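You operate a simulated robot arm through the tools that you are given. There is no shell and no other tool. Be economical: measure what you need, move in short steps, check, and stop when the job is done.

Carry out the task below with a simulated robot arm. There is one attempt and no reset: what you move stays moved.

Task
Put the withdrawal holder that says "810" from the left end of the front desk on the slip there and the withdrawal holder marked "590" on the beige folder there. Put the computer mouse on the left end of the front desk away on the teller side of counter 21. Take the air freshener can and put it in the orange tray. Take the purple notes on the left end of the front desk and put it away on the teller side of counter 24. Fetch the orange bundle with the earliest date from the left end of the front desk and set it on the output tray of the black printer. Take the red coin roll from the left end of the front desk and leave it on the blue card. Put the toner cartridge marked "BLR-254N" from the top of the back desk on the papers on the wing of the back desk. Put one of the toner bottles from the top of the back desk on the top of the archive cupboard. Turn the cassette loader dial to 200. Count the glasses on the top of the back desk, then put as many of the green coin rolls from the top of the back desk on the orange passbook there. Do these in any order. Set down upright: withdrawal holder, air freshener can, toner bottle.

Only the result counts: the job must be done as asked and must still hold three seconds after the hand-in. Knocking over, shifting, dropping, spilling or breaking anything else fails it.

Robot
A 6-joint arm with a four-finger gripper on a trunk, on a base that drives. Base frame: it is fixed to the floor where the robot stands at the start and does not move with it; the origin is under the middle of the robot, x ahead of it, y to its left, z up; the surface under the hand at the start is at about z = 750. Units: mm, degrees, N and s.
With the tool pointing down near the work surface it reaches from about 460 to 920 mm from the robot's upright axis, wherever it stands. Its first joint turns from -166.0 to 166.0 degrees. Places, roughly: air freshener can [1000, -250, 750]; blue card [750, 0, 750]; cassette loader dial [3000, -1900, 800]; computer mouse (7x12x4 cm) [900, -300, 800]; folder [1000, 0, 750]; glass (7x7x9 cm) [2900, -1500, 800]; green coin roll [2750, -1250, 750]; orange bundle [750, 500, 750]; orange tray (23x16 cm) [-2180, 1700, 780]; output tray of the black printer (23x24 cm) [2560, -280, 960]; papers [3500, 500, 750]; passbook [2750, -1250, 750]; purple notes [1000, 500, 750]; red coin roll [500, 250, 750]; slip [1000, 250, 750]; teller side of counter 21 [-2400, 2200, 800]; teller side of counter 24 [-2400, -2100, 800]; toner bottle [3000, -1750, 750]; toner cartridge [3000, 250, 750]; top of the archive cupboard [5100, 1100, 800]; withdrawal holder [750, 0, 750]. Payload 3.43 kg.
Tool frame: the origin (TCP) lies between the finger pads and is the grasp point; the fingertips stand 30 mm ahead of it; z points along the fingers, y is the line along which they close. The gripper opens to 120 mm. The gripper's body begins 85 mm behind the TCP.
Orientation is that of the tool frame in the base frame, as a unit quaternion [x, y, z, w]. With the fingers straight down and closing along the base's y, the tool's x points along the base's -x, its y along +y and its z along -z.

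Tools
- The arm moves only by the tool move_arm. Its argument "series" is a list of rows, each a list of 3 entries, a list of its own where there are three numbers: the shift along the tool's x, y, z in units of 25 mm (1.0 is 25 mm), then the turn, a rotation vector about the tool's x, y, z in units of 8 degrees (1.0 is 8 degrees), then the closure, from 0 (fully open) to 1 (shut). In form: [[[tx, ty, tz], [wx, wy, wz], gripper], ...]. A call has 1 to 12 rows; each row shifts and turns the commanded pose from where the row before left it, along the tool's axes as they then stand. A call with a number of a shift or a turn outside -1 to 1 is refused whole. Each row takes 0.2 s and may step no farther than 50 mm and 8.6 degrees from the row before; otherwise, or with a gripper value out of range, the whole call is refused. Where a pose cannot be reached the arm comes as near as it can. A force on the tool above 40 N (or 10 N above the force at the start of the call, whichever is more), or a blocked arm, ends the call early, and 0.2 s more pass. The fingers move at their own pace and stop on an object; they squeeze with about 34 N. The grip force told is the motor's: it shows also when the fingers shut on nothing. Time passes only in rows, and 0.2 s behind the last, so rows that do not move let the fingers close. The reply holds the time, the measured pose of the TCP, the force on the tool along the base axes, the opening and the grip force, in the units named above and with some noise, with the torque about the TCP (base axes, N m) and any sound that the robot's microphone picked up, and new pictures: "show" is both (left out), scene, wrist or none.
- Cameras (640 x 400 px; columns grow to the right, rows downward): "scene" is now at [58.5, 181.8, 1489]; the picture's right is [-0.24, -0.97, 0.00], its down [-0.72, 0.18, -0.67] and it looks along [0.65, -0.16, -0.74] (base axes); focal length 273 px, centre (320, 200). "wrist" rides on the gripper at [71, -17, -121] in the tool frame; the picture's right is [0.23, 0.97, 0.00], its down [-0.81, 0.19, -0.55] and it looks along [-0.54, 0.13, 0.83] (tool axes); focal length 275 px, centre (320, 200). There is no depth. A picture from a camera that has moved, and an enlarged one, comes with that camera's place and axes in the base frame and with its lens.
- move_column(by): slides the trunk up (or, below 0, down) by that many mm; the arm and the scene camera ride with it, the base frame stays. It gives what a move gives, with no picture.
- drive_base(legs): drives the robot by 1 to 6 legs, each [ahead, left, turn to the left] in mm, mm and degrees, along the robot's own axes; the way and the turn of a leg run together, so that a leg with both is an arc; at most 1500 mm and 180 degrees a leg. The arm and the cameras ride along, it lands a little off, and it stops where it bumps. It gives what a move gives, and a new picture of the scene camera.
- aim_head(pan, tilt): turns the head with the scene camera to pan (to the left, within 120 degrees either way) and tilt (down, from -29 to 69), counted from straight ahead of the robot. It gives what a move gives, and a new picture of the scene camera.
- enlarge(camera, box): a new picture of the part [left, top, right, bottom] of that camera's present view, enlarged. No time passes.
- close_job(): hands the job in; it is judged then, once.

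Go step by step. Nothing tells you exact positions but the pictures and the camera data: compare them with the known pose of the tool, close in by small moves and look again before you grip or let go. The budget is 556 turns and 360 pictures, counting those below and the enlarged ones. Unless the task says otherwise, let go and move clear before handing in, and close with one line.

The tools are called after ">>>" as a command line: name --argument value ..., lists and objects as JSON in quotes. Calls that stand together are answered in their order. move_arm: Moves the arm, as the interface text tells. Its arguments: {"type":"object","properties":{"series":{"type":"array"},"show":{"type":"string","enum":["both","scene","wrist","none"]}},"required":["series"]} The other tools are called the same way: move_column (by) slides the trunk up or down; drive_base (legs) drives the base; aim_head (pan, tilt) turns the head that bears the scene camera; enlarge (camera, box) takes an enlarged picture of a part of a camera's view; close_job () hands the job in.

At the start:

```text
time: 0.0
position: [546.1, 34.0, 1034.3]
tool_rot: [0.001, 1.0, 0.0, 0.0]
wrist_force: [0.5, -0.7, 0.2]
wrist_torque: [0.02, 0.01, -0.01]
width: 120.0
grip_force: 0.1
trunk travel left (down, up): [-75.0, 465.0]
robot x, y, heading: [2.9, 2.1, 0.4]
head pan, tilt: [-13.8, 48.0]
```

scene: 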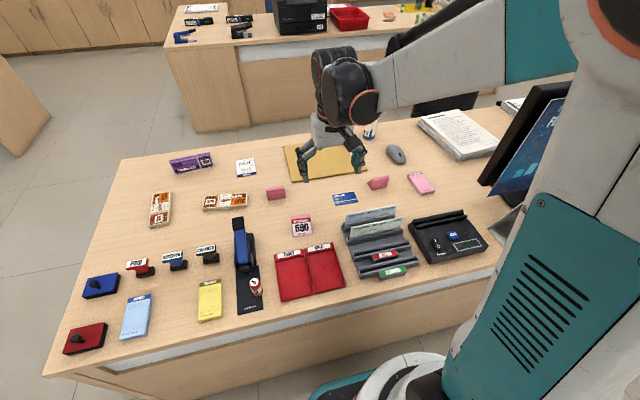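
wrist: 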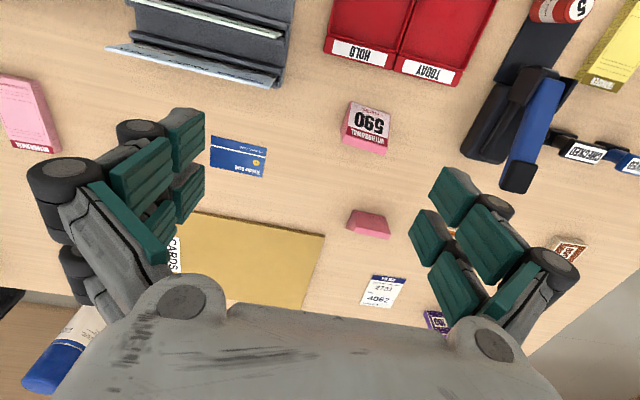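

I see the front desk with many items. First I enlarge the view to identify the labels.

>>> enlarge --camera "scene" --box '[40, 130, 280, 280]'

>>> enlarge --camera "scene" --box '[260, 110, 500, 260]'

>>> enlarge --camera "scene" --box '[40, 210, 280, 360]'

```text
2.67 times, centred on (160, 205) of scene
camera zoom: at [58.5, 181.8, 1489.0], right [-0.24, -0.97, 0.0], down [-0.72, 0.18, -0.67], along [0.65, -0.16, -0.74], focal length 729 px, centre (747, 187)
```

zoom: 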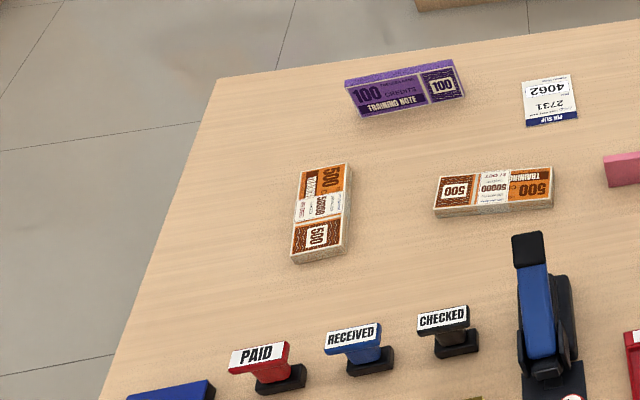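

```text
2.67 times, centred on (380, 185) of scene
camera zoom: at [58.5, 181.8, 1489.0], right [-0.24, -0.97, 0.0], down [-0.72, 0.18, -0.67], along [0.65, -0.16, -0.74], focal length 729 px, centre (160, 240)
```

zoom: 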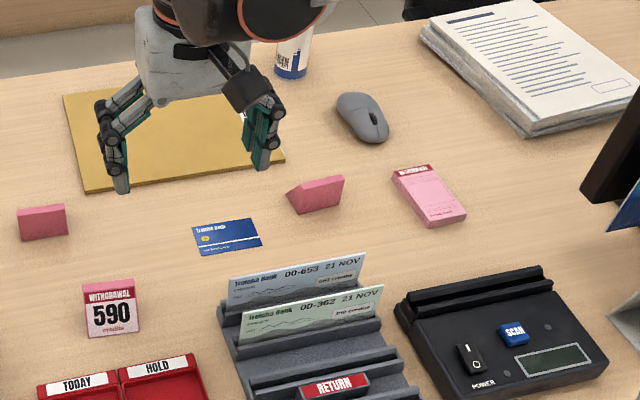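

```text
2.67 times, centred on (160, 285) of scene
camera zoom: at [58.5, 181.8, 1489.0], right [-0.24, -0.97, 0.0], down [-0.72, 0.18, -0.67], along [0.65, -0.16, -0.74], focal length 729 px, centre (747, -27)
```

zoom: 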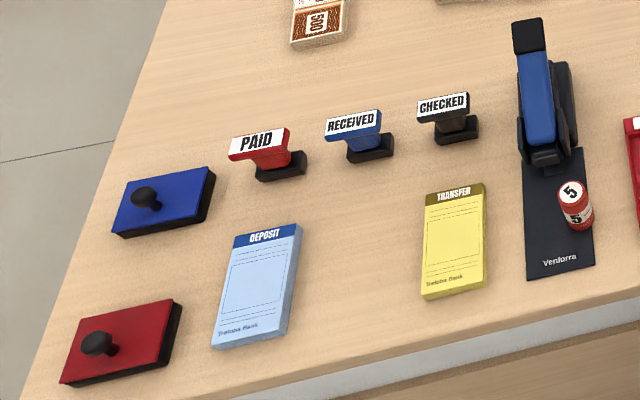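

Items sorted out roughly: the 590 holder sits near (583,117), the slip near (947,284), the folder near (920,-45). I move above 590 to look closer.

>>> move_arm --series '[[[-0.5, 1, 1], [0, 0, 0], 0], [[-0.5, 1, 1], [0, 0, 0], 0], [[-0.5, 1, 1], [0, 0, 0], 0], [[0, 0.3, 1], [0, 0, 0], 0], [[0, 0, 1], [0, 0, 0], 0], [[0, 0, 0], [0, 0, 0], 0]]'

```text
time: 1.4
position: [584.2, 117.2, 908.4]
tool_rot: [0.0, 1.0, 0.0, 0.001]
wrist_force: [0.9, -0.4, 0.2]
wrist_torque: [-0.01, 0.04, -0.04]
width: 120.1
grip_force: 0.1
trunk travel left (down, up): [-75.0, 465.0]
robot x, y, heading: [-4.8, 2.4, 0.2]
head pan, tilt: [-13.8, 48.0]
camera scene: at [58.8, 181.9, 1489.0], right [-0.24, -0.97, 0.0], down [-0.72, 0.18, -0.67], along [0.65, -0.16, -0.74], focal length 273 px, centre (320, 200)
camera wrist: at [512.3, 100.2, 1029.8], right [-0.23, 0.97, 0.0], down [0.81, 0.19, 0.55], along [0.54, 0.13, -0.83], focal length 275 px, centre (320, 200)
```

scene: 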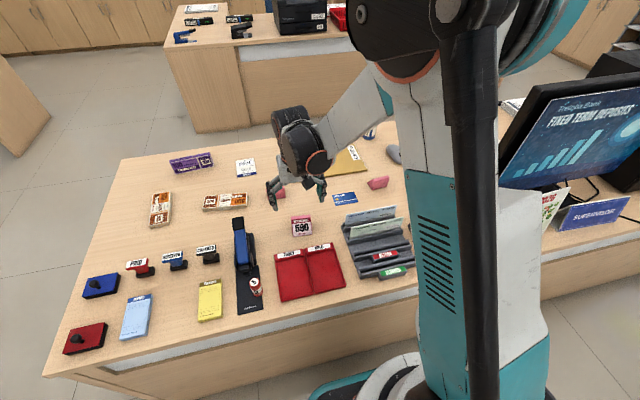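
wrist: 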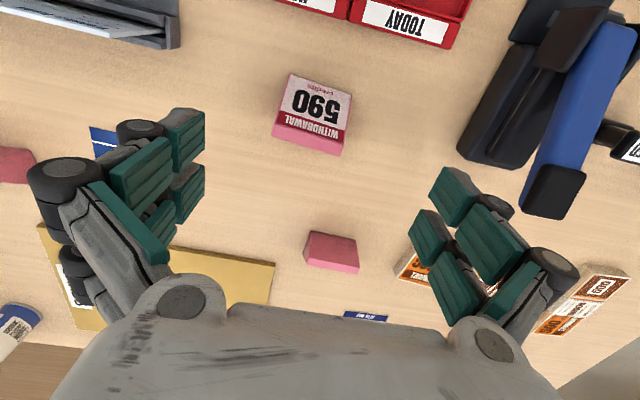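

590 holder centre is about (592,113), aligned with y. I descend around it, close, and check.

>>> move_arm --series '[[[-0.3, -0.15, 1], [0, 0, 0], 0], [[0, 0, 1], [0, 0, 0], 0], [[0, 0, 1], [0, 0, 0], 0], [[0, 0, 1], [0, 0, 0], 0], [[0, 0, 0.8], [0, 0, 0], 0], [[0, 0, 0], [0, 0, 0], 0]]' --show "wrist"

```text
time: 2.8
position: [592.3, 113.8, 789.6]
tool_rot: [0.0, 1.0, 0.0, 0.0]
wrist_force: [0.5, -0.6, -0.2]
wrist_torque: [0.01, 0.05, 0.01]
width: 120.0
grip_force: 0.1
trunk travel left (down, up): [-75.0, 465.0]
robot x, y, heading: [0.8, 1.1, -0.2]
head pan, tilt: [-13.8, 48.0]
camera wrist: at [520.5, 97.0, 909.9], right [-0.23, 0.97, 0.0], down [0.81, 0.19, 0.55], along [0.54, 0.13, -0.83], focal length 275 px, centre (320, 200)
```

wrist: 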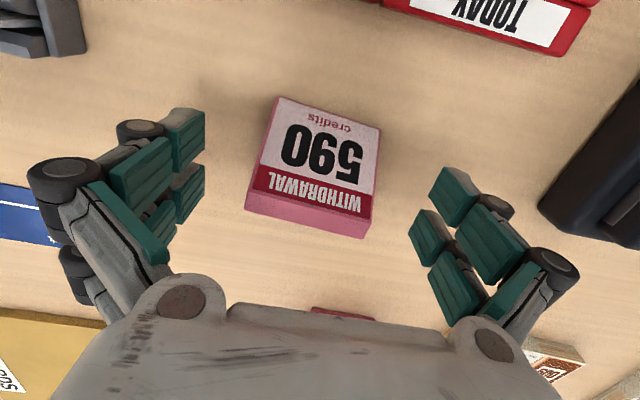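

The holder is centred between the fingers; close.

>>> move_arm --series '[[[0, 0, 0.1], [0, 0, 0], 0.5], [[0, 0, 0], [0, 0, 0], 0.7], [[0, 0, 0], [0, 0, 0], 0.8], [[0, 0, 0], [0, 0, 0], 1]]' --show "wrist"

```text
time: 3.8
position: [592.2, 113.3, 785.5]
tool_rot: [0.001, 1.0, -0.001, 0.0]
wrist_force: [-0.6, 0.6, 1.3]
wrist_torque: [0.0, 0.04, 0.01]
width: 63.2
grip_force: 33.9
trunk travel left (down, up): [-75.0, 465.0]
robot x, y, heading: [-0.6, -3.9, -0.0]
head pan, tilt: [-13.8, 48.0]
camera wrist: at [519.9, 96.8, 907.8], right [-0.23, 0.97, 0.0], down [0.81, 0.19, 0.55], along [0.54, 0.13, -0.83], focal length 275 px, centre (320, 200)
```

wrist: 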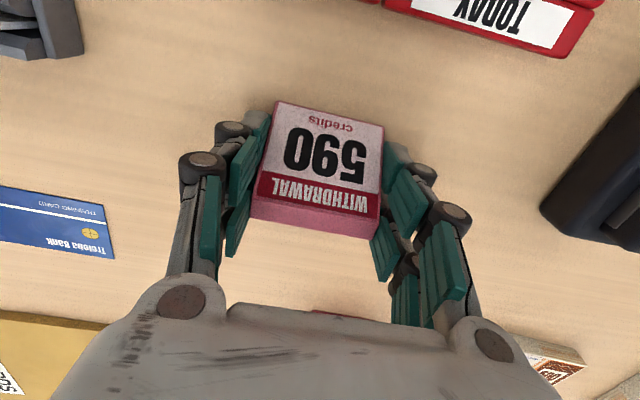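

Gripped (63 mm). Lift and carry towards the folder's near half, about (875,-20).

>>> move_arm --series '[[[0, 0, -1], [0, 0, 0], 1], [[0, 0, -1], [0, 0, 0], 1], [[0, 0, -1], [0, 0, 0], 1], [[-1, -0.5, -0.5], [0, 0, 0], 1], [[-1, -0.5, 0], [0, 0, 0], 1], [[-1, -0.5, 0], [0, 0, 0], 1], [[-1, -0.5, 0], [0, 0, 0], 1], [[-1, -0.5, 0], [0, 0, 0], 1], [[-1, -0.5, 0], [0, 0, 0], 1], [[-1, -0.5, 0], [0, 0, 0], 1], [[-1, -0.5, 0], [0, 0, 0], 1], [[-1, -0.5, 0], [0, 0, 0], 1]]' --show "none"

>>> move_arm --series '[[[-1, -0.4, 0], [0, 0, 0], 1], [[-1, -0.4, 0], [0, 0, 0], 1], [[-0.4, 0, 0], [0, 0, 0], 1], [[0, 0, 0], [0, 0, 0], 1]]'

```text
time: 6.4
position: [816.4, -0.1, 873.0]
tool_rot: [0.0, 1.0, 0.0, 0.0]
wrist_force: [-0.1, -1.2, 1.4]
wrist_torque: [0.01, 0.01, 0.0]
width: 0.0
grip_force: 33.7
trunk travel left (down, up): [-75.0, 465.0]
robot x, y, heading: [0.8, 3.2, -0.0]
head pan, tilt: [-13.8, 48.0]
```

```text
time: 7.4
position: [876.1, -19.3, 873.5]
tool_rot: [0.0, 1.0, 0.0, 0.0]
wrist_force: [-0.7, -0.1, 0.9]
wrist_torque: [-0.05, -0.03, -0.01]
width: 0.2
grip_force: 33.6
trunk travel left (down, up): [-75.0, 465.0]
robot x, y, heading: [0.1, 2.4, -0.0]
head pan, tilt: [-13.8, 48.0]
camera scene: at [58.6, 181.9, 1489.0], right [-0.24, -0.97, 0.0], down [-0.72, 0.18, -0.67], along [0.65, -0.16, -0.74], focal length 273 px, centre (320, 200)
camera wrist: at [804.3, -36.7, 994.9], right [-0.23, 0.97, 0.0], down [0.81, 0.19, 0.55], along [0.54, 0.13, -0.83], focal length 275 px, centre (320, 200)
```

scene: 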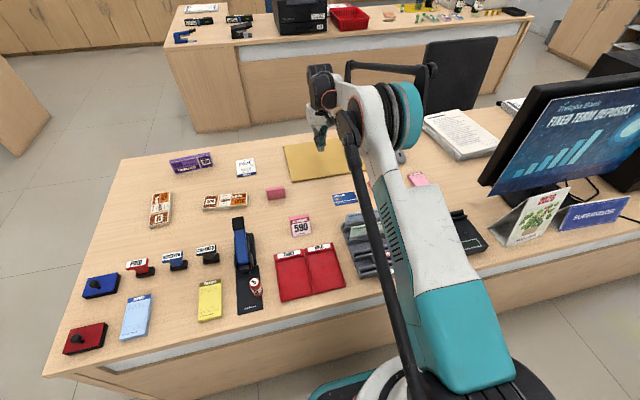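
wrist: 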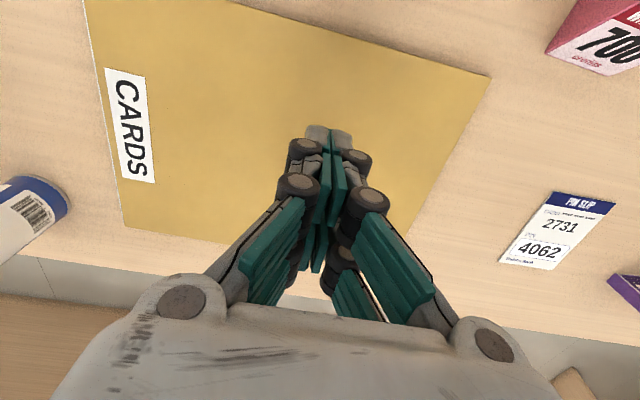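

The holder slipped out on lifting, but it still stands upright at its place. The left pink holder reads 700, so the right one should be 810. I check the 590 holder.

>>> enlarge --camera "scene" --box '[260, 170, 340, 250]'

```text
5.00 times, centred on (300, 210) of scene
camera zoom: at [58.6, 181.9, 1489.0], right [-0.24, -0.97, 0.0], down [-0.72, 0.18, -0.67], along [0.65, -0.16, -0.74], focal length 1367 px, centre (420, 150)
```

zoom: 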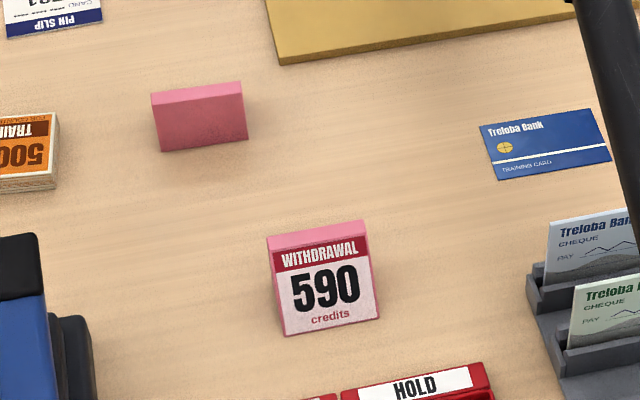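

The holder is upright and in place. I go back and grip lower, then lift slowly.

>>> move_arm --series '[[[1, 0.5, 0], [0, 0, 0], 0], [[1, 0.5, 0], [0, 0, 0], 0], [[1, 0.5, 0], [0, 0, 0], 0], [[1, 0.5, 0], [0, 0, 0], 0], [[1, 0.5, 0], [0, 0, 0], 0], [[1, 0.5, 0], [0, 0, 0], 0], [[1, 0.5, 0], [0, 0, 0], 0], [[1, 0.5, 0], [0, 0, 0], 0], [[1, 0.5, 0], [0, 0, 0], 0], [[1, 0.5, 0], [0, 0, 0], 0], [[1, 0.3, 0], [0, 0, 0], 0], [[0.3, 0, 0], [0, 0, 0], 0]]' --show "wrist"

```text
time: 10.0
position: [594.5, 113.3, 876.3]
tool_rot: [0.0, 1.0, -0.001, 0.0]
wrist_force: [-0.6, 0.2, 0.4]
wrist_torque: [0.04, 0.0, -0.01]
width: 119.9
grip_force: 0.0
trunk travel left (down, up): [-75.0, 465.0]
robot x, y, heading: [-1.3, -0.4, 0.2]
head pan, tilt: [-13.8, 48.0]
camera wrist: at [522.6, 96.2, 996.2], right [-0.23, 0.97, 0.0], down [0.81, 0.19, 0.55], along [0.54, 0.13, -0.83], focal length 275 px, centre (320, 200)
```

wrist: 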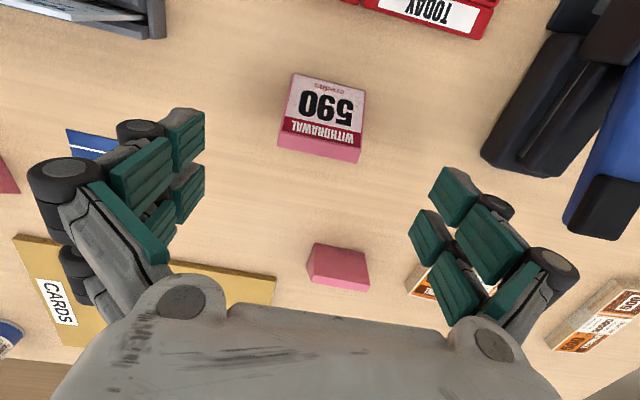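

>>> move_arm --series '[[[0.1, 0, 1], [0, 0, 0], 0], [[0, 0, 1], [0, 0, 0], 0], [[0, 0, 1], [0, 0, 0], 0], [[0, 0, 0.7], [0, 0, 0], 0], [[0, 0, 0], [0, 0, 0], 0], [[0, 0, 0], [0, 0, 0], 0.6], [[0, 0, 0], [0, 0, 0], 1], [[0, 0, 0], [0, 0, 0], 1], [[0, 0, 0], [0, 0, 0], 1]]' --show "none"

>>> move_arm --series '[[[0, 0, -0.1], [0, 0, 0], 1], [[0, 0, -0.2], [0, 0, 0], 1], [[0, 0, -0.3], [0, 0, 0], 1], [[0, 0, -0.3], [0, 0, 0], 1]]' --show "wrist"

```text
time: 12.0
position: [591.6, 113.3, 782.7]
tool_rot: [0.0, 1.0, 0.0, 0.001]
wrist_force: [-0.6, -0.2, 1.3]
wrist_torque: [0.06, -0.01, 0.0]
width: 63.2
grip_force: 33.6
trunk travel left (down, up): [-75.0, 465.0]
robot x, y, heading: [0.1, 1.3, -0.0]
head pan, tilt: [-13.8, 48.0]
```

```text
time: 13.0
position: [590.8, 113.1, 804.1]
tool_rot: [0.0, 1.0, 0.0, 0.0]
wrist_force: [-0.2, -1.1, -1.1]
wrist_torque: [-0.02, -0.02, 0.01]
width: 63.3
grip_force: 33.9
trunk travel left (down, up): [-75.0, 465.0]
robot x, y, heading: [-1.8, -1.7, -0.0]
head pan, tilt: [-13.8, 48.0]
camera wrist: at [519.6, 95.8, 925.6], right [-0.23, 0.97, 0.0], down [0.81, 0.19, 0.55], along [0.54, 0.13, -0.83], focal length 275 px, centre (320, 200)
```

wrist: 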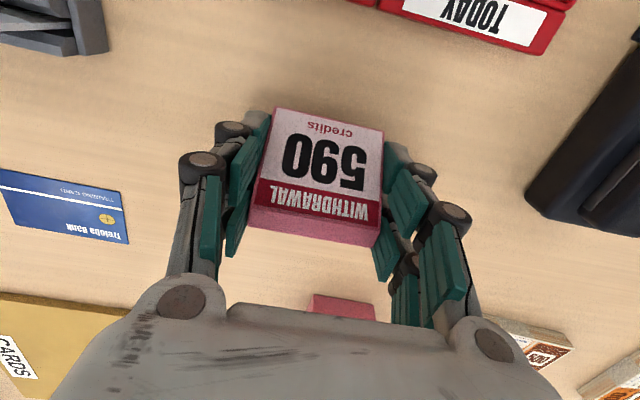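

Held now. Continue more gently.

>>> move_arm --series '[[[0, 0, -0.5], [0, 0, 0], 1], [[0, 0, -0.7], [0, 0, 0], 1], [[0, 0, -0.7], [0, 0, 0], 1], [[-0.4, -0.2, -0.5], [0, 0, 0], 1], [[-0.8, -0.4, 0], [0, 0, 0], 1], [[-1, -0.5, 0], [0, 0, 0], 1], [[-1, -0.5, 0], [0, 0, 0], 1], [[-1, -0.5, 0], [0, 0, 0], 1], [[-1, -0.5, 0], [0, 0, 0], 1], [[-1, -0.5, 0], [0, 0, 0], 1], [[-1, -0.5, 0], [0, 0, 0], 1], [[-0.6, -0.3, 0], [0, 0, 0], 1]]' --show "none"

>>> move_arm --series '[[[-0.7, -0.3, 0], [0, 0, 0], 1], [[-1, -0.4, 0], [0, 0, 0], 1], [[-1, -0.4, 0], [0, 0, 0], 1], [[-0.6, 0, 0], [0, 0, 0], 1], [[0, 0, 0], [0, 0, 0], 1]]'

```text
time: 15.6
position: [786.5, 15.7, 864.1]
tool_rot: [0.0, 1.0, 0.0, 0.0]
wrist_force: [-0.4, -0.4, -1.2]
wrist_torque: [-0.01, -0.01, -0.03]
width: 63.2
grip_force: 34.0
trunk travel left (down, up): [-75.0, 465.0]
robot x, y, heading: [-2.7, 4.7, 0.1]
head pan, tilt: [-13.8, 48.0]
```

```text
time: 16.8
position: [869.4, -12.5, 863.6]
tool_rot: [0.0, 1.0, 0.0, 0.0]
wrist_force: [-0.4, 0.4, -0.8]
wrist_torque: [-0.02, 0.03, 0.01]
width: 63.4
grip_force: 34.3
trunk travel left (down, up): [-75.0, 465.0]
robot x, y, heading: [-0.5, 3.3, 0.2]
head pan, tilt: [-13.8, 48.0]
camera scene: at [58.9, 181.8, 1489.0], right [-0.24, -0.97, 0.0], down [-0.72, 0.18, -0.67], along [0.65, -0.16, -0.74], focal length 273 px, centre (320, 200)
camera wrist: at [797.7, -29.6, 984.5], right [-0.23, 0.97, 0.0], down [0.81, 0.19, 0.55], along [0.54, 0.13, -0.83], focal length 275 px, centre (320, 200)
```

scene: 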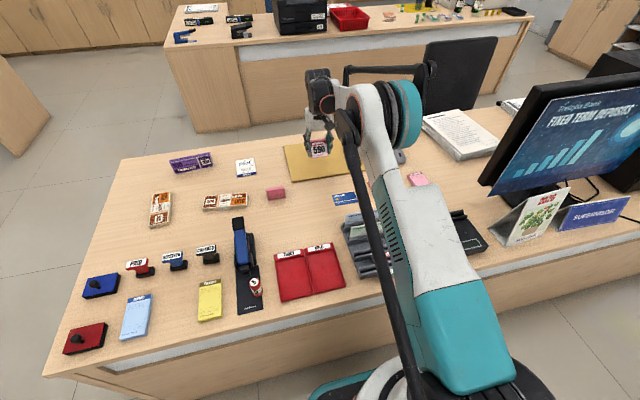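
wrist: 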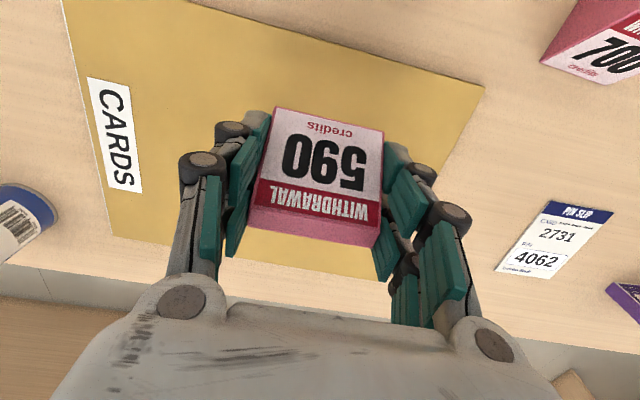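

The holder is over the folder. I lower it until contact.

>>> move_arm --series '[[[0, 0, 0.8], [0, 0, 0], 1], [[0, 0, 0.8], [0, 0, 0], 1], [[0, 0, 0.8], [0, 0, 0], 1], [[0, 0, 0.3], [0, 0, 0], 1], [[0, 0, 0.15], [0, 0, 0], 1], [[0, 0, 0], [0, 0, 0], 1]]' --show "none"

>>> move_arm --series '[[[0, 0, 0.1], [0, 0, 0], 1], [[0, 0, 0], [0, 0, 0], 1]]' --show "wrist"

```text
time: 18.2
position: [868.9, -11.9, 793.7]
tool_rot: [-0.001, 1.0, 0.001, 0.0]
wrist_force: [0.0, -0.2, -1.7]
wrist_torque: [0.01, 0.0, -0.02]
width: 63.4
grip_force: 34.5
trunk travel left (down, up): [-75.0, 465.0]
robot x, y, heading: [0.9, 2.6, -0.1]
head pan, tilt: [-13.8, 48.0]
```

```text
time: 18.8
position: [867.6, -12.9, 790.3]
tool_rot: [0.0, 1.0, 0.0, 0.0]
wrist_force: [3.4, -0.2, 7.2]
wrist_torque: [0.01, -0.08, -0.02]
width: 63.1
grip_force: 33.3
trunk travel left (down, up): [-75.0, 465.0]
robot x, y, heading: [0.7, 0.0, 0.1]
head pan, tilt: [-13.8, 48.0]
camera wrist: at [797.0, -29.5, 912.1], right [-0.23, 0.97, 0.0], down [0.81, 0.19, 0.55], along [0.54, 0.13, -0.83], focal length 275 px, centre (320, 200)
```

wrist: 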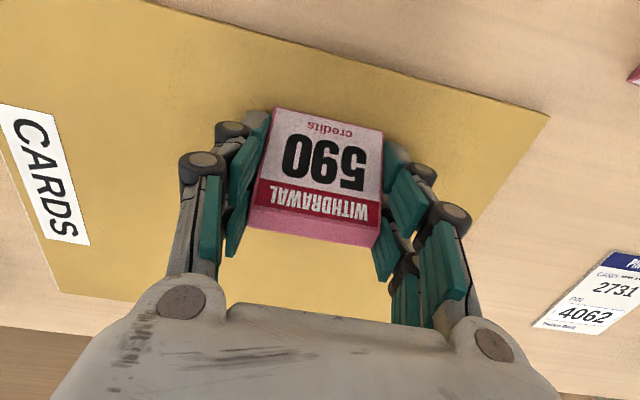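

Contact felt; release and rise, then go over the right-hand pink holder.

>>> move_arm --series '[[[0, 0, 0], [0, 0, 0], 0.4], [[0, 0, 0], [0, 0, 0], 0], [[0, 0, 0], [0, 0, 0], 0], [[0, 0, -1], [0, 0, 0], 0], [[0, 0, -1], [0, 0, 0], 0], [[0, 0, -1], [0, 0, 0], 0], [[0, 0, -1], [0, 0, 0], 0], [[0, 0, 0], [0, 0, 0], 0]]' --show "wrist"

>>> move_arm --series '[[[0.7, -1, 0], [0, 0, 0], 0], [[0.8, -1, 0], [0, 0, 0], 0], [[0.8, -1, 0], [0, 0, 0], 0], [[0.8, -1, 0], [0, 0, 0], 0], [[0.8, -1, 0], [0, 0, 0], 0], [[0.8, -1, 0], [0, 0, 0], 0], [[0.8, -1, 0], [0, 0, 0], 0], [[0, -0.4, 0], [0, 0, 0], 0], [[0, 0, 0], [0, 0, 0], 0]]'

```text
time: 20.6
position: [870.3, -11.7, 891.1]
tool_rot: [0.0, 1.0, 0.0, 0.0]
wrist_force: [0.3, 0.3, 0.0]
wrist_torque: [-0.01, -0.02, -0.01]
width: 119.8
grip_force: 0.1
trunk travel left (down, up): [-75.0, 465.0]
robot x, y, heading: [0.5, -1.1, 0.1]
head pan, tilt: [-13.8, 48.0]
camera wrist: at [796.9, -29.1, 1012.6], right [-0.23, 0.97, 0.0], down [0.81, 0.19, 0.55], along [0.54, 0.13, -0.83], focal length 275 px, centre (320, 200)
```

wrist: 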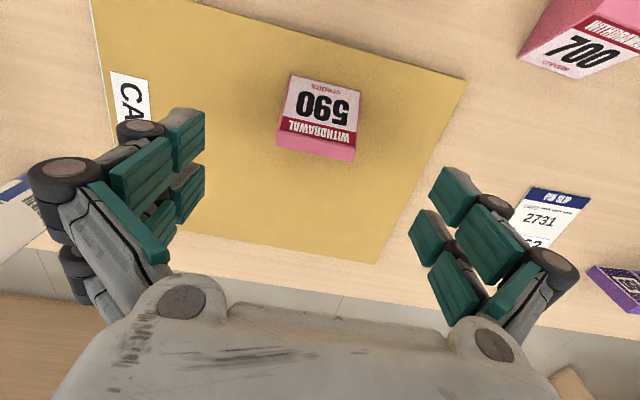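

```text
time: 22.6
position: [732.2, -197.9, 890.2]
tool_rot: [0.0, 1.0, 0.0, 0.0]
wrist_force: [0.0, 0.5, -0.7]
wrist_torque: [-0.01, 0.01, -0.02]
width: 120.1
grip_force: 0.0
trunk travel left (down, up): [-75.0, 465.0]
robot x, y, heading: [0.4, 0.7, -0.3]
head pan, tilt: [-13.8, 48.0]
camera scene: at [58.8, 181.7, 1489.0], right [-0.24, -0.97, 0.0], down [-0.72, 0.18, -0.67], along [0.65, -0.16, -0.74], focal length 273 px, centre (320, 200)
camera wrist: at [659.9, -214.3, 1011.7], right [-0.23, 0.97, 0.0], down [0.81, 0.19, 0.55], along [0.54, 0.13, -0.83], focal length 275 px, centre (320, 200)
```

scene: 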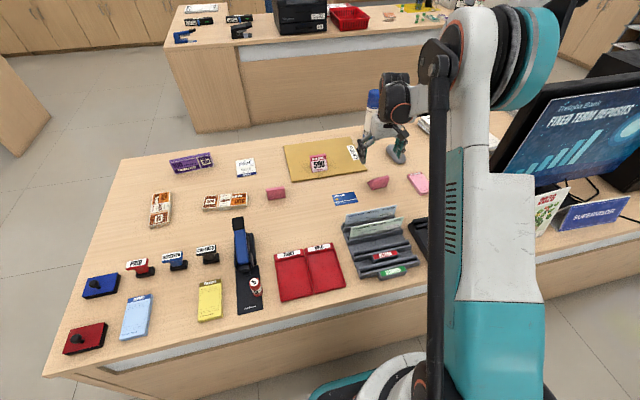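
wrist: 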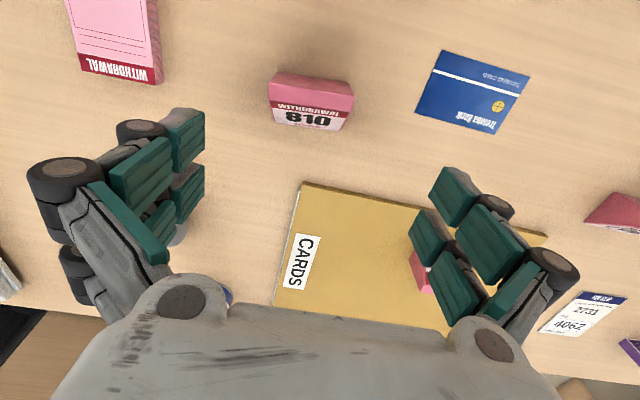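

810 confirmed, centre about (729,-205). Descend and check.

>>> move_arm --series '[[[0.1, -0.27, 1], [0, 0, 0], 0], [[0, 0, 1], [0, 0, 0], 0], [[0, 0, 1], [0, 0, 0], 0], [[0, 0, 0.6], [0, 0, 0], 0], [[0, 0, 0], [0, 0, 0], 0]]' --show "wrist"

```text
time: 23.8
position: [729.6, -204.2, 799.1]
tool_rot: [0.0, 1.0, 0.0, 0.0]
wrist_force: [-0.6, -0.8, -0.2]
wrist_torque: [-0.02, 0.02, -0.03]
width: 119.8
grip_force: 0.1
trunk travel left (down, up): [-75.0, 465.0]
robot x, y, heading: [1.1, 0.1, 0.0]
head pan, tilt: [-13.8, 48.0]
camera wrist: at [657.4, -221.1, 920.4], right [-0.23, 0.97, 0.0], down [0.81, 0.19, 0.55], along [0.54, 0.13, -0.83], focal length 275 px, centre (320, 200)
```

wrist: 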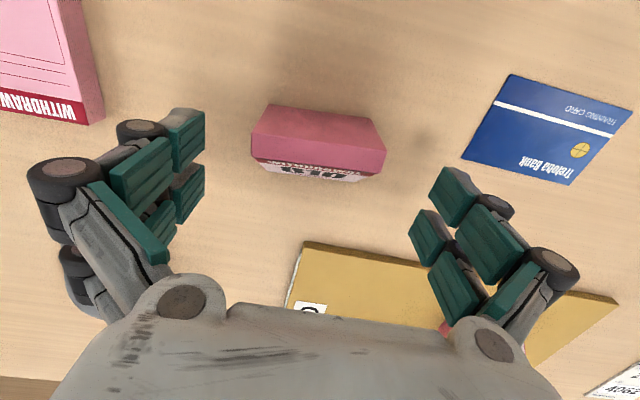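

>>> move_arm --series '[[[0.25, -0.12, 0.4], [0, 0, -0.4], 0], [[0, 0, 0.25], [0, 0, 0], 0], [[0, 0, 0], [0, 0, 0], 0], [[0, 0, 0], [0, 0, 0], 0.6], [[0, 0, 0], [0, 0, 0], 1], [[0, 0, 0], [0, 0, 0], 1], [[0, 0, 0], [0, 0, 0], 1], [[0, 0, -0.1], [0, 0, 0], 1], [[0, 0, -0.2], [0, 0, 0], 1], [[0, 0, -0.3], [0, 0, 0], 1], [[0, 0, -0.3], [0, 0, 0], 1]]' --show "wrist"

```text
time: 26.2
position: [722.8, -206.8, 805.9]
tool_rot: [-0.028, 1.0, 0.0, -0.001]
wrist_force: [0.2, -0.2, 0.0]
wrist_torque: [0.0, 0.03, -0.02]
width: 63.5
grip_force: 34.0
trunk travel left (down, up): [-75.0, 465.0]
robot x, y, heading: [-2.6, 1.7, -0.3]
head pan, tilt: [-13.8, 48.0]
camera wrist: at [652.1, -228.2, 927.5], right [-0.28, 0.96, 0.0], down [0.8, 0.24, 0.55], along [0.53, 0.16, -0.83], focal length 275 px, centre (320, 200)
```

wrist: 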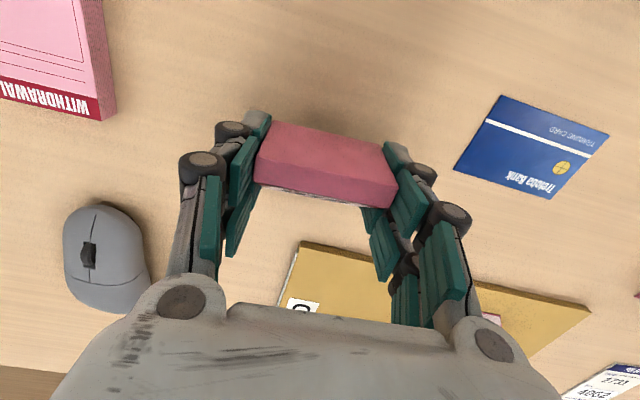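

810 held. The slip (centre ≈(945,272)) is just out of reach, so I raise the arm and drive a little left and ahead.

>>> move_arm --series '[[[0, 0, -0.5], [0, 0, 0.4], 1], [[0, 0, -0.7], [0, 0, 0], 1], [[0, 0, -0.7], [0, 0, 0], 1], [[0, 0, -0.7], [0, 0, 0], 1], [[0, 0, -0.4], [0, 0, 0], 1]]' --show "none"

>>> drive_base --legs '[[40, 200, 0]]'

```text
time: 27.4
position: [722.3, -207.4, 882.3]
tool_rot: [0.0, 1.0, 0.0, -0.001]
wrist_force: [0.0, 0.1, -1.0]
wrist_torque: [0.02, -0.01, 0.0]
width: 63.2
grip_force: 33.9
trunk travel left (down, up): [-75.0, 465.0]
robot x, y, heading: [-0.9, -2.4, -0.2]
head pan, tilt: [-13.8, 48.0]
```

```text
time: 29.0
position: [762.5, -5.3, 882.1]
tool_rot: [0.001, 1.0, 0.0, 0.0]
wrist_force: [0.2, 0.1, -0.1]
wrist_torque: [0.02, -0.03, 0.02]
width: 63.0
grip_force: 33.9
trunk travel left (down, up): [-75.0, 465.0]
robot x, y, heading: [38.3, 202.9, -0.2]
head pan, tilt: [-13.8, 48.0]
camera scene: at [98.9, 383.8, 1489.0], right [-0.24, -0.97, 0.0], down [-0.72, 0.18, -0.67], along [0.65, -0.16, -0.74], focal length 273 px, centre (320, 200)
```

scene: 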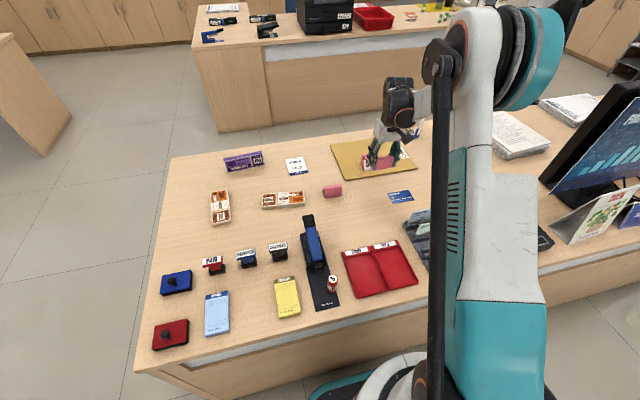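

>>> move_arm --series '[[[-0.3, 0.5, 0], [0, 0, 0], 1], [[-0.6, 1, 0], [0, 0, 0], 1], [[-0.65, 1, 0], [0, 0, 0], 1], [[-0.65, 1, 0], [0, 0, 0], 1], [[-0.65, 1, 0], [0, 0, 0], 1], [[-0.65, 1, 0], [0, 0, 0], 1], [[-0.65, 1, 0], [0, 0, 0], 1], [[-0.65, 1, 0], [0, 0, 0], 1], [[-0.65, 1, 0], [0, 0, 0], 1], [[-0.65, 1, 0], [0, 0, 0], 1], [[-0.65, 1, 0], [0, 0, 0], 1], [[-0.4, 0.5, 0], [0, 0, 0], 1]]' --show "wrist"

```text
time: 31.6
position: [940.8, 271.3, 881.4]
tool_rot: [0.001, 1.0, 0.0, 0.0]
wrist_force: [0.1, -0.6, -0.6]
wrist_torque: [-0.03, 0.02, 0.03]
width: 63.4
grip_force: 34.2
trunk travel left (down, up): [-75.0, 465.0]
robot x, y, heading: [37.8, 199.7, -0.3]
head pan, tilt: [-13.8, 48.0]
camera wrist: at [868.8, 253.4, 1002.6], right [-0.23, 0.97, 0.0], down [0.81, 0.19, 0.55], along [0.54, 0.13, -0.83], focal length 275 px, centre (320, 200)
```

wrist: 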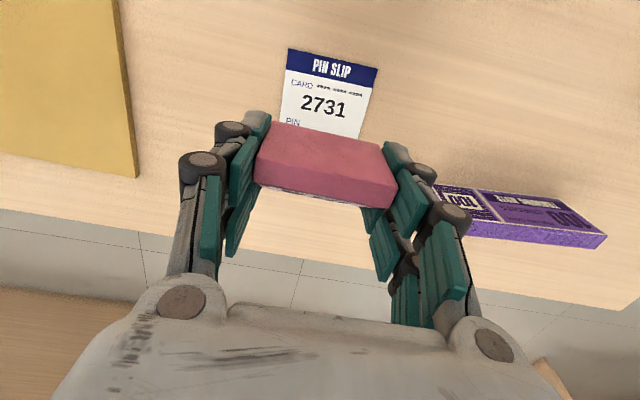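

>>> move_arm --series '[[[0, 0, 0.8], [0, 0, 0], 1], [[0, 0, 0.8], [0, 0, 0], 1], [[0, 0, 0.8], [0, 0, 0], 1], [[0, 0, 0.8], [0, 0, 0], 1], [[0, 0, 0.4], [0, 0, 0], 1], [[0, 0, 0.15], [0, 0, 0], 1], [[0, 0, 0], [0, 0, 0], 1]]' --show "none"

>>> move_arm --series '[[[0, 0, 0.1], [0, 0, 0], 1], [[0, 0, 0], [0, 0, 0], 1]]' --show "wrist"

```text
time: 33.2
position: [940.3, 269.8, 786.8]
tool_rot: [0.001, 1.0, 0.0, 0.0]
wrist_force: [-0.2, 0.0, -0.9]
wrist_torque: [-0.02, 0.0, 0.01]
width: 63.3
grip_force: 34.3
trunk travel left (down, up): [-75.0, 465.0]
robot x, y, heading: [40.4, 202.5, -0.2]
head pan, tilt: [-13.8, 48.0]
```

```text
time: 33.8
position: [940.9, 268.9, 785.9]
tool_rot: [0.001, 1.0, 0.0, 0.0]
wrist_force: [-0.4, -0.2, 4.1]
wrist_torque: [0.01, -0.04, 0.04]
width: 63.1
grip_force: 33.5
trunk travel left (down, up): [-75.0, 465.0]
robot x, y, heading: [40.5, 202.7, -0.1]
head pan, tilt: [-13.8, 48.0]
camera wrist: at [868.8, 252.5, 906.5], right [-0.23, 0.97, 0.0], down [0.81, 0.19, 0.55], along [0.54, 0.13, -0.83], focal length 275 px, centre (320, 200)
```

wrist: 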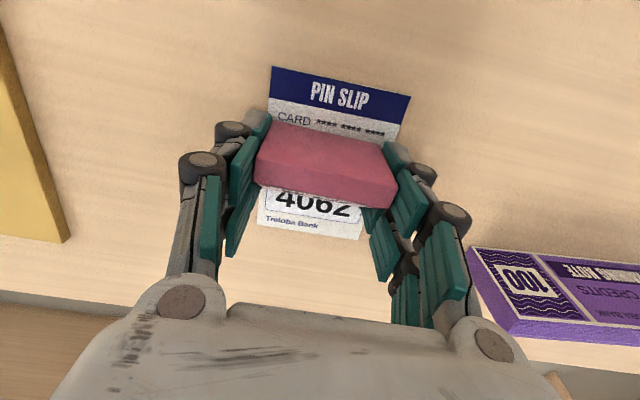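

Placed on the slip. Release, rise, and go look at the orange bundles.

>>> move_arm --series '[[[0, 0, 0], [0, 0, 0], 0.4], [[0, 0, 0], [0, 0, 0], 0], [[0, 0, 0], [0, 0, 0], 0], [[0, 0, -1], [0, 0, 0], 0], [[0, 0, -1], [0, 0, 0], 0], [[0, 0, -1], [0, 0, 0], 0], [[0, 0, -1], [0, 0, 0], 0], [[0, 0, -1], [0, 0, 0], 0], [[0, 0, 0], [0, 0, 0], 0]]' --show "wrist"

>>> move_arm --series '[[[1, 0.8, 0], [0, 0, 0], 0], [[1, 0.8, 0], [0, 0, 0], 0], [[1, 0.8, 0], [0, 0, 0], 0], [[1, 0.8, 0], [0, 0, 0], 0], [[1, 0.8, 0], [0, 0, 0], 0], [[1, 0.8, 0], [0, 0, 0], 0], [[1, 0.8, 0], [0, 0, 0], 0], [[1, 0.8, 0], [0, 0, 0], 0], [[0, 0, 0], [0, 0, 0], 0]]' --show "wrist"

```text
time: 35.8
position: [941.4, 269.6, 909.8]
tool_rot: [0.001, 1.0, 0.0, 0.0]
wrist_force: [0.0, -0.5, 0.9]
wrist_torque: [-0.01, 0.0, 0.01]
width: 120.0
grip_force: 0.1
trunk travel left (down, up): [-75.0, 465.0]
robot x, y, heading: [43.0, 203.8, -0.1]
head pan, tilt: [-13.8, 48.0]
camera wrist: at [868.8, 252.1, 1031.3], right [-0.23, 0.97, 0.0], down [0.81, 0.19, 0.55], along [0.54, 0.13, -0.83], focal length 275 px, centre (320, 200)
```

wrist: 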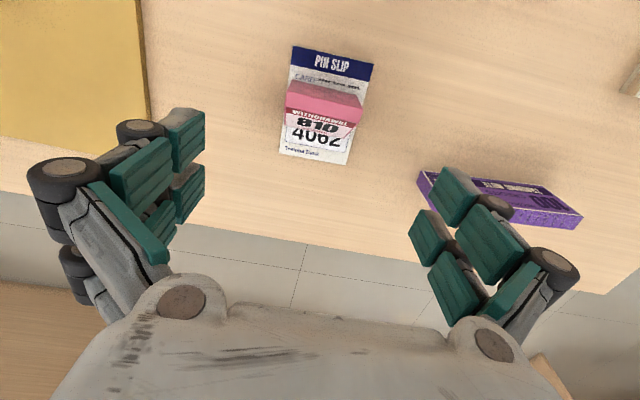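

```text
time: 37.8
position: [743.4, 429.8, 911.1]
tool_rot: [0.002, 1.0, 0.0, 0.0]
wrist_force: [0.8, 1.2, -0.3]
wrist_torque: [-0.03, -0.03, 0.0]
width: 120.0
grip_force: 0.0
trunk travel left (down, up): [-75.0, 465.0]
robot x, y, heading: [40.4, 200.4, 0.0]
head pan, tilt: [-13.8, 48.0]
camera wrist: at [670.1, 413.3, 1031.8], right [-0.23, 0.97, 0.0], down [0.81, 0.19, 0.55], along [0.54, 0.13, -0.83], focal length 275 px, centre (320, 200)
```

wrist: 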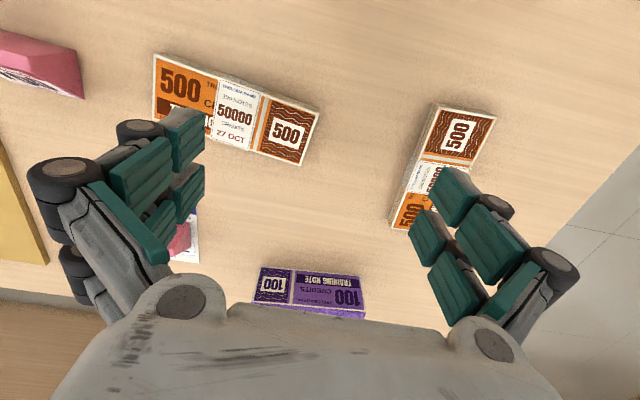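

The slip now holds 810. First bundle: 27 OCT. I shift left to read the other.

>>> move_arm --series '[[[0, 1, 0], [0, 0, 0], 0], [[0, 1, 0], [0, 0, 0], 0], [[0, 1, 0], [0, 0, 0], 0], [[0, 1, 0], [0, 0, 0], 0], [[0, 1, 0], [0, 0, 0], 0], [[0, 0, 0], [0, 0, 0], 0]]' --show "none"

>>> enlarge --camera "wrist" --box '[160, 40, 480, 240]'

```text
time: 39.2
position: [742.2, 556.0, 910.4]
tool_rot: [0.001, 1.0, 0.0, 0.001]
wrist_force: [-0.3, 0.8, 0.1]
wrist_torque: [-0.03, 0.0, -0.04]
width: 120.0
grip_force: 0.1
trunk travel left (down, up): [-75.0, 465.0]
robot x, y, heading: [43.5, 200.8, -0.4]
head pan, tilt: [-13.8, 48.0]
```

```text
2.00 times, centred on (320, 140) of wrist
camera zoom: at [670.1, 538.4, 1031.6], right [-0.23, 0.97, 0.0], down [0.81, 0.19, 0.55], along [0.54, 0.13, -0.83], focal length 551 px, centre (320, 320)
```

zoom: 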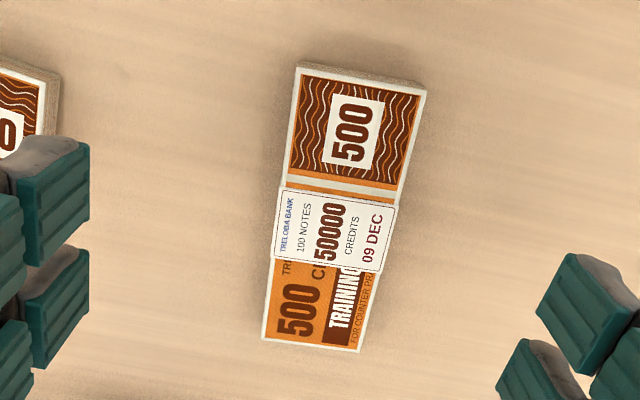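

The other is 09 DEC, so 27 OCT is the one to take. Next the red coin roll: I back off a bit so it is within reach.

>>> move_arm --series '[[[0, 0, -1], [0, 0, 0], 0], [[0, 0, -1], [0, 0, 0], 0], [[0, 0, -1], [0, 0, 0], 0]]' --show "none"

>>> drive_base --legs '[[-90, -140, 0]]'

>>> move_arm --series '[[[1, -0.5, 0], [0, 0, 0], 0], [[1, -0.5, 0], [0, 0, 0], 0], [[1, -0.5, 0], [0, 0, 0], 0], [[1, -0.5, 0], [0, 0, 0], 0], [[1, -0.5, 0], [0, 0, 0], 0], [[1, -0.5, 0], [0, 0, 0], 0], [[1, -0.5, 0], [0, 0, 0], 0], [[1, -0.5, 0], [0, 0, 0], 0], [[1, -0.5, 0], [0, 0, 0], 0], [[1, -0.5, 0], [0, 0, 0], 0], [[0, 0, 0], [0, 0, 0], 0]]'

```text
time: 40.0
position: [741.8, 555.5, 986.3]
tool_rot: [0.001, 1.0, 0.0, -0.001]
wrist_force: [0.7, -0.3, 0.4]
wrist_torque: [0.0, -0.01, -0.02]
width: 120.0
grip_force: 0.1
trunk travel left (down, up): [-75.0, 465.0]
robot x, y, heading: [40.4, 200.8, -0.1]
head pan, tilt: [-13.8, 48.0]
```

```text
time: 41.5
position: [650.8, 416.6, 986.8]
tool_rot: [0.001, 1.0, 0.0, 0.0]
wrist_force: [-0.1, 0.0, 0.0]
wrist_torque: [0.0, 0.03, 0.0]
width: 120.0
grip_force: 0.0
trunk travel left (down, up): [-75.0, 465.0]
robot x, y, heading: [-55.5, 64.9, -0.3]
head pan, tilt: [-13.8, 48.0]
camera scene: at [7.7, 244.7, 1489.0], right [-0.24, -0.97, 0.0], down [-0.72, 0.18, -0.67], along [0.65, -0.16, -0.74], focal length 273 px, centre (320, 200)
```

scene: 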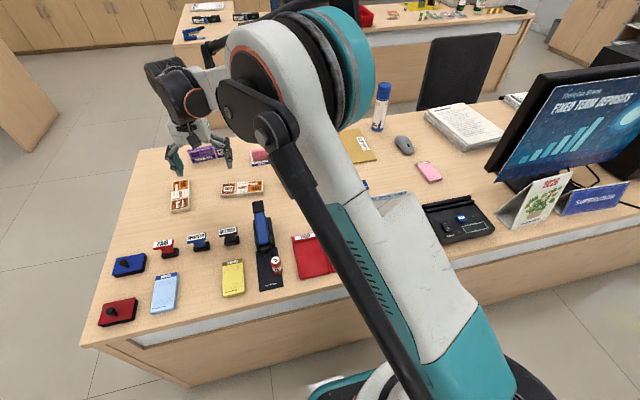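

```text
time: 43.9
position: [400.8, 291.2, 985.4]
tool_rot: [0.001, 1.0, 0.0, -0.001]
wrist_force: [-0.1, -0.1, 0.6]
wrist_torque: [-0.02, 0.01, 0.0]
width: 119.8
grip_force: 0.1
trunk travel left (down, up): [-75.0, 465.0]
robot x, y, heading: [-52.1, 66.1, -0.2]
head pan, tilt: [-13.8, 48.0]
camera scene: at [7.6, 238.2, 1492.3], right [-0.31, -0.95, 0.0], down [-0.68, 0.22, -0.7], along [0.66, -0.22, -0.71], focal length 273 px, centre (320, 200)
camera wrist: at [328.9, 274.2, 1107.1], right [-0.23, 0.97, 0.0], down [0.81, 0.19, 0.55], along [0.54, 0.13, -0.83], focal length 275 px, centre (320, 200)
```

scene: 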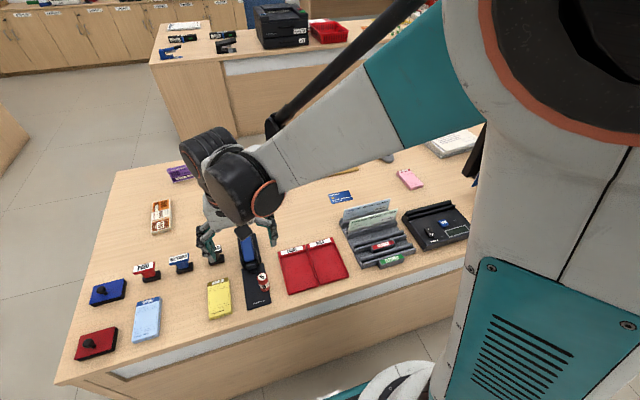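
wrist: 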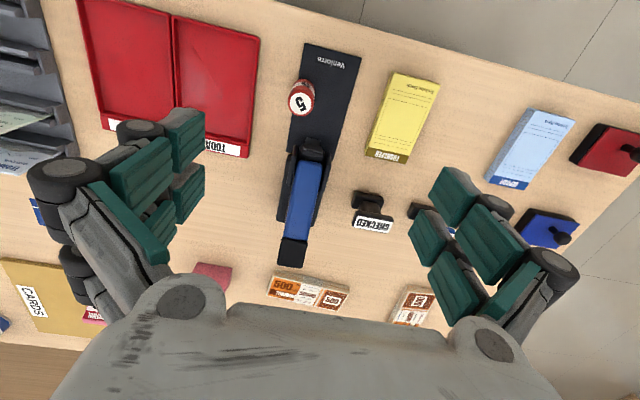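

Coin roll stands on the dark base near (404,273). I descend partway over it with fingers partly closed.

>>> move_arm --series '[[[-0.1, -0.75, 1], [0, 0, 0], 0.42], [[0, 0, 1], [0, 0, 0], 0.42], [[0, 0, 1], [0, 0, 0], 0.42], [[0, 0, 1], [0, 0, 0], 0.42], [[0, 0, 1], [0, 0, 0], 0.42], [[0, 0, 0], [0, 0, 0], 0.42]]' --show "wrist"

```text
time: 45.3
position: [402.3, 272.4, 860.3]
tool_rot: [0.001, 1.0, 0.001, 0.0]
wrist_force: [0.1, 0.2, -0.2]
wrist_torque: [-0.01, 0.02, -0.02]
width: 69.9
grip_force: 0.0
trunk travel left (down, up): [-75.0, 465.0]
robot x, y, heading: [-50.3, 66.7, -0.1]
head pan, tilt: [-13.8, 48.0]
camera wrist: at [330.5, 255.0, 981.7], right [-0.23, 0.97, 0.0], down [0.81, 0.19, 0.55], along [0.54, 0.13, -0.83], focal length 275 px, centre (320, 200)
```

wrist: 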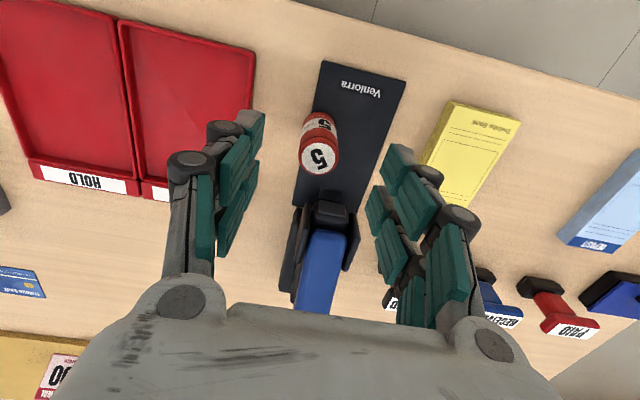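

>>> move_arm --series '[[[-0.2, 0, 1], [0, 0, 0], 0.42], [[0, 0, 1], [0, 0, 0], 0.42], [[0, 0, 0.7], [0, 0, 0], 0.42], [[0, 0, 0], [0, 0, 0], 0.42], [[0, 0, 0], [0, 0, 0], 0.7], [[0, 0, 0], [0, 0, 0], 1], [[0, 0, 0], [0, 0, 0], 1]]' --show "wrist"

```text
time: 46.9
position: [407.4, 272.3, 792.7]
tool_rot: [0.001, 1.0, 0.0, 0.0]
wrist_force: [0.5, 0.7, 0.1]
wrist_torque: [0.0, 0.0, 0.01]
width: 24.5
grip_force: 34.3
trunk travel left (down, up): [-75.0, 465.0]
robot x, y, heading: [-48.4, 62.4, -0.2]
head pan, tilt: [-13.8, 48.0]
camera wrist: at [335.3, 255.3, 914.1], right [-0.23, 0.97, 0.0], down [0.81, 0.19, 0.55], along [0.54, 0.13, -0.83], focal length 275 px, centre (320, 200)
```

wrist: 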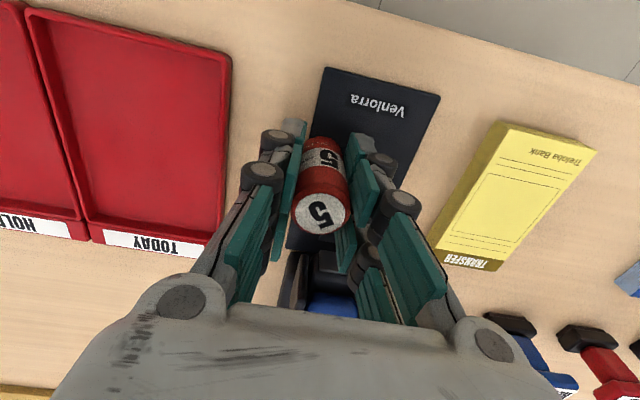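

Gripped. Lift gently.

>>> move_arm --series '[[[0, 0, -0.2], [0, 0, 0], 1], [[0, 0, -0.4], [0, 0, 0], 1], [[0, 0, -0.7], [0, 0, 0], 1], [[0, 0, -0.8], [0, 0, 0], 1], [[0, 0, -0.9], [0, 0, 0], 1], [[0, 0, -0.9], [0, 0, 0], 1], [[0, 0, -0.9], [0, 0, 0], 1], [[0, -0.4, -0.6], [0, 0, 0], 1], [[-0.4, -0.8, 0], [0, 0, 0], 1], [[-0.8, -1, 0], [0, 0, 0], 1], [[-0.9, -1, 0], [0, 0, 0], 1], [[-0.9, -1, 0], [0, 0, 0], 1]]' --show "none"

>>> move_arm --series '[[[-0.9, -1, 0], [0, 0, 0], 1], [[-0.9, -1, 0], [0, 0, 0], 1], [[-0.9, -1, 0], [0, 0, 0], 1], [[-0.9, -1, 0], [0, 0, 0], 1], [[-0.9, -1, 0], [0, 0, 0], 1], [[-0.9, -1, 0], [0, 0, 0], 1], [[-0.9, -1, 0], [0, 0, 0], 1], [[-0.9, -0.8, 0], [0, 0, 0], 1], [[-0.6, -0.4, 0], [0, 0, 0], 1], [[0, 0, 0], [0, 0, 0], 1]]'

```text
time: 49.5
position: [482.4, 165.3, 927.5]
tool_rot: [0.0, 1.0, 0.0, -0.001]
wrist_force: [-0.2, 0.6, -2.4]
wrist_torque: [0.01, 0.03, 0.0]
width: 24.1
grip_force: 33.8
trunk travel left (down, up): [-75.0, 465.0]
robot x, y, heading: [-51.5, 63.3, 0.1]
head pan, tilt: [-13.8, 48.0]
```

```text
time: 51.7
position: [677.4, -38.8, 927.6]
tool_rot: [0.0, 1.0, 0.0, 0.0]
wrist_force: [0.6, -0.9, -2.2]
wrist_torque: [0.05, 0.06, 0.01]
width: 24.3
grip_force: 34.2
trunk travel left (down, up): [-75.0, 465.0]
robot x, y, heading: [-50.5, 62.9, -0.2]
head pan, tilt: [-13.8, 48.0]
camera scene: at [8.1, 244.4, 1489.0], right [-0.24, -0.97, 0.0], down [-0.72, 0.18, -0.67], along [0.65, -0.16, -0.74], focal length 273 px, centre (320, 200)
camera wrist: at [605.7, -55.8, 1049.4], right [-0.23, 0.97, 0.0], down [0.81, 0.19, 0.55], along [0.54, 0.13, -0.83], focal length 275 px, centre (320, 200)
```

scene: 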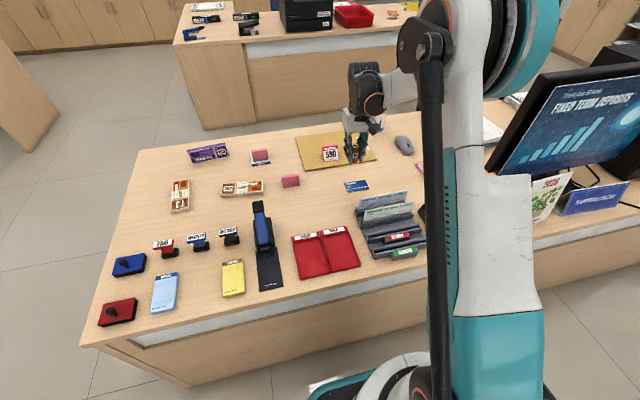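
wrist: 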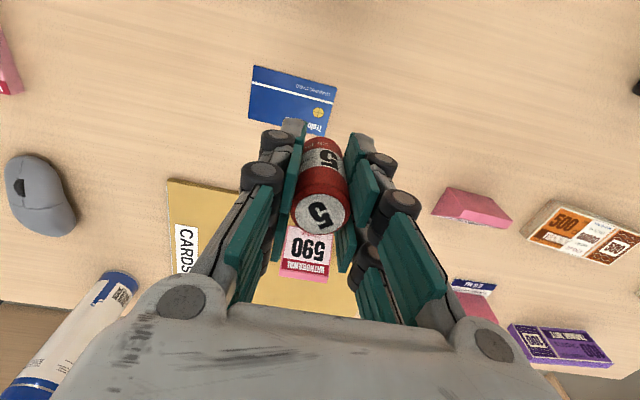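

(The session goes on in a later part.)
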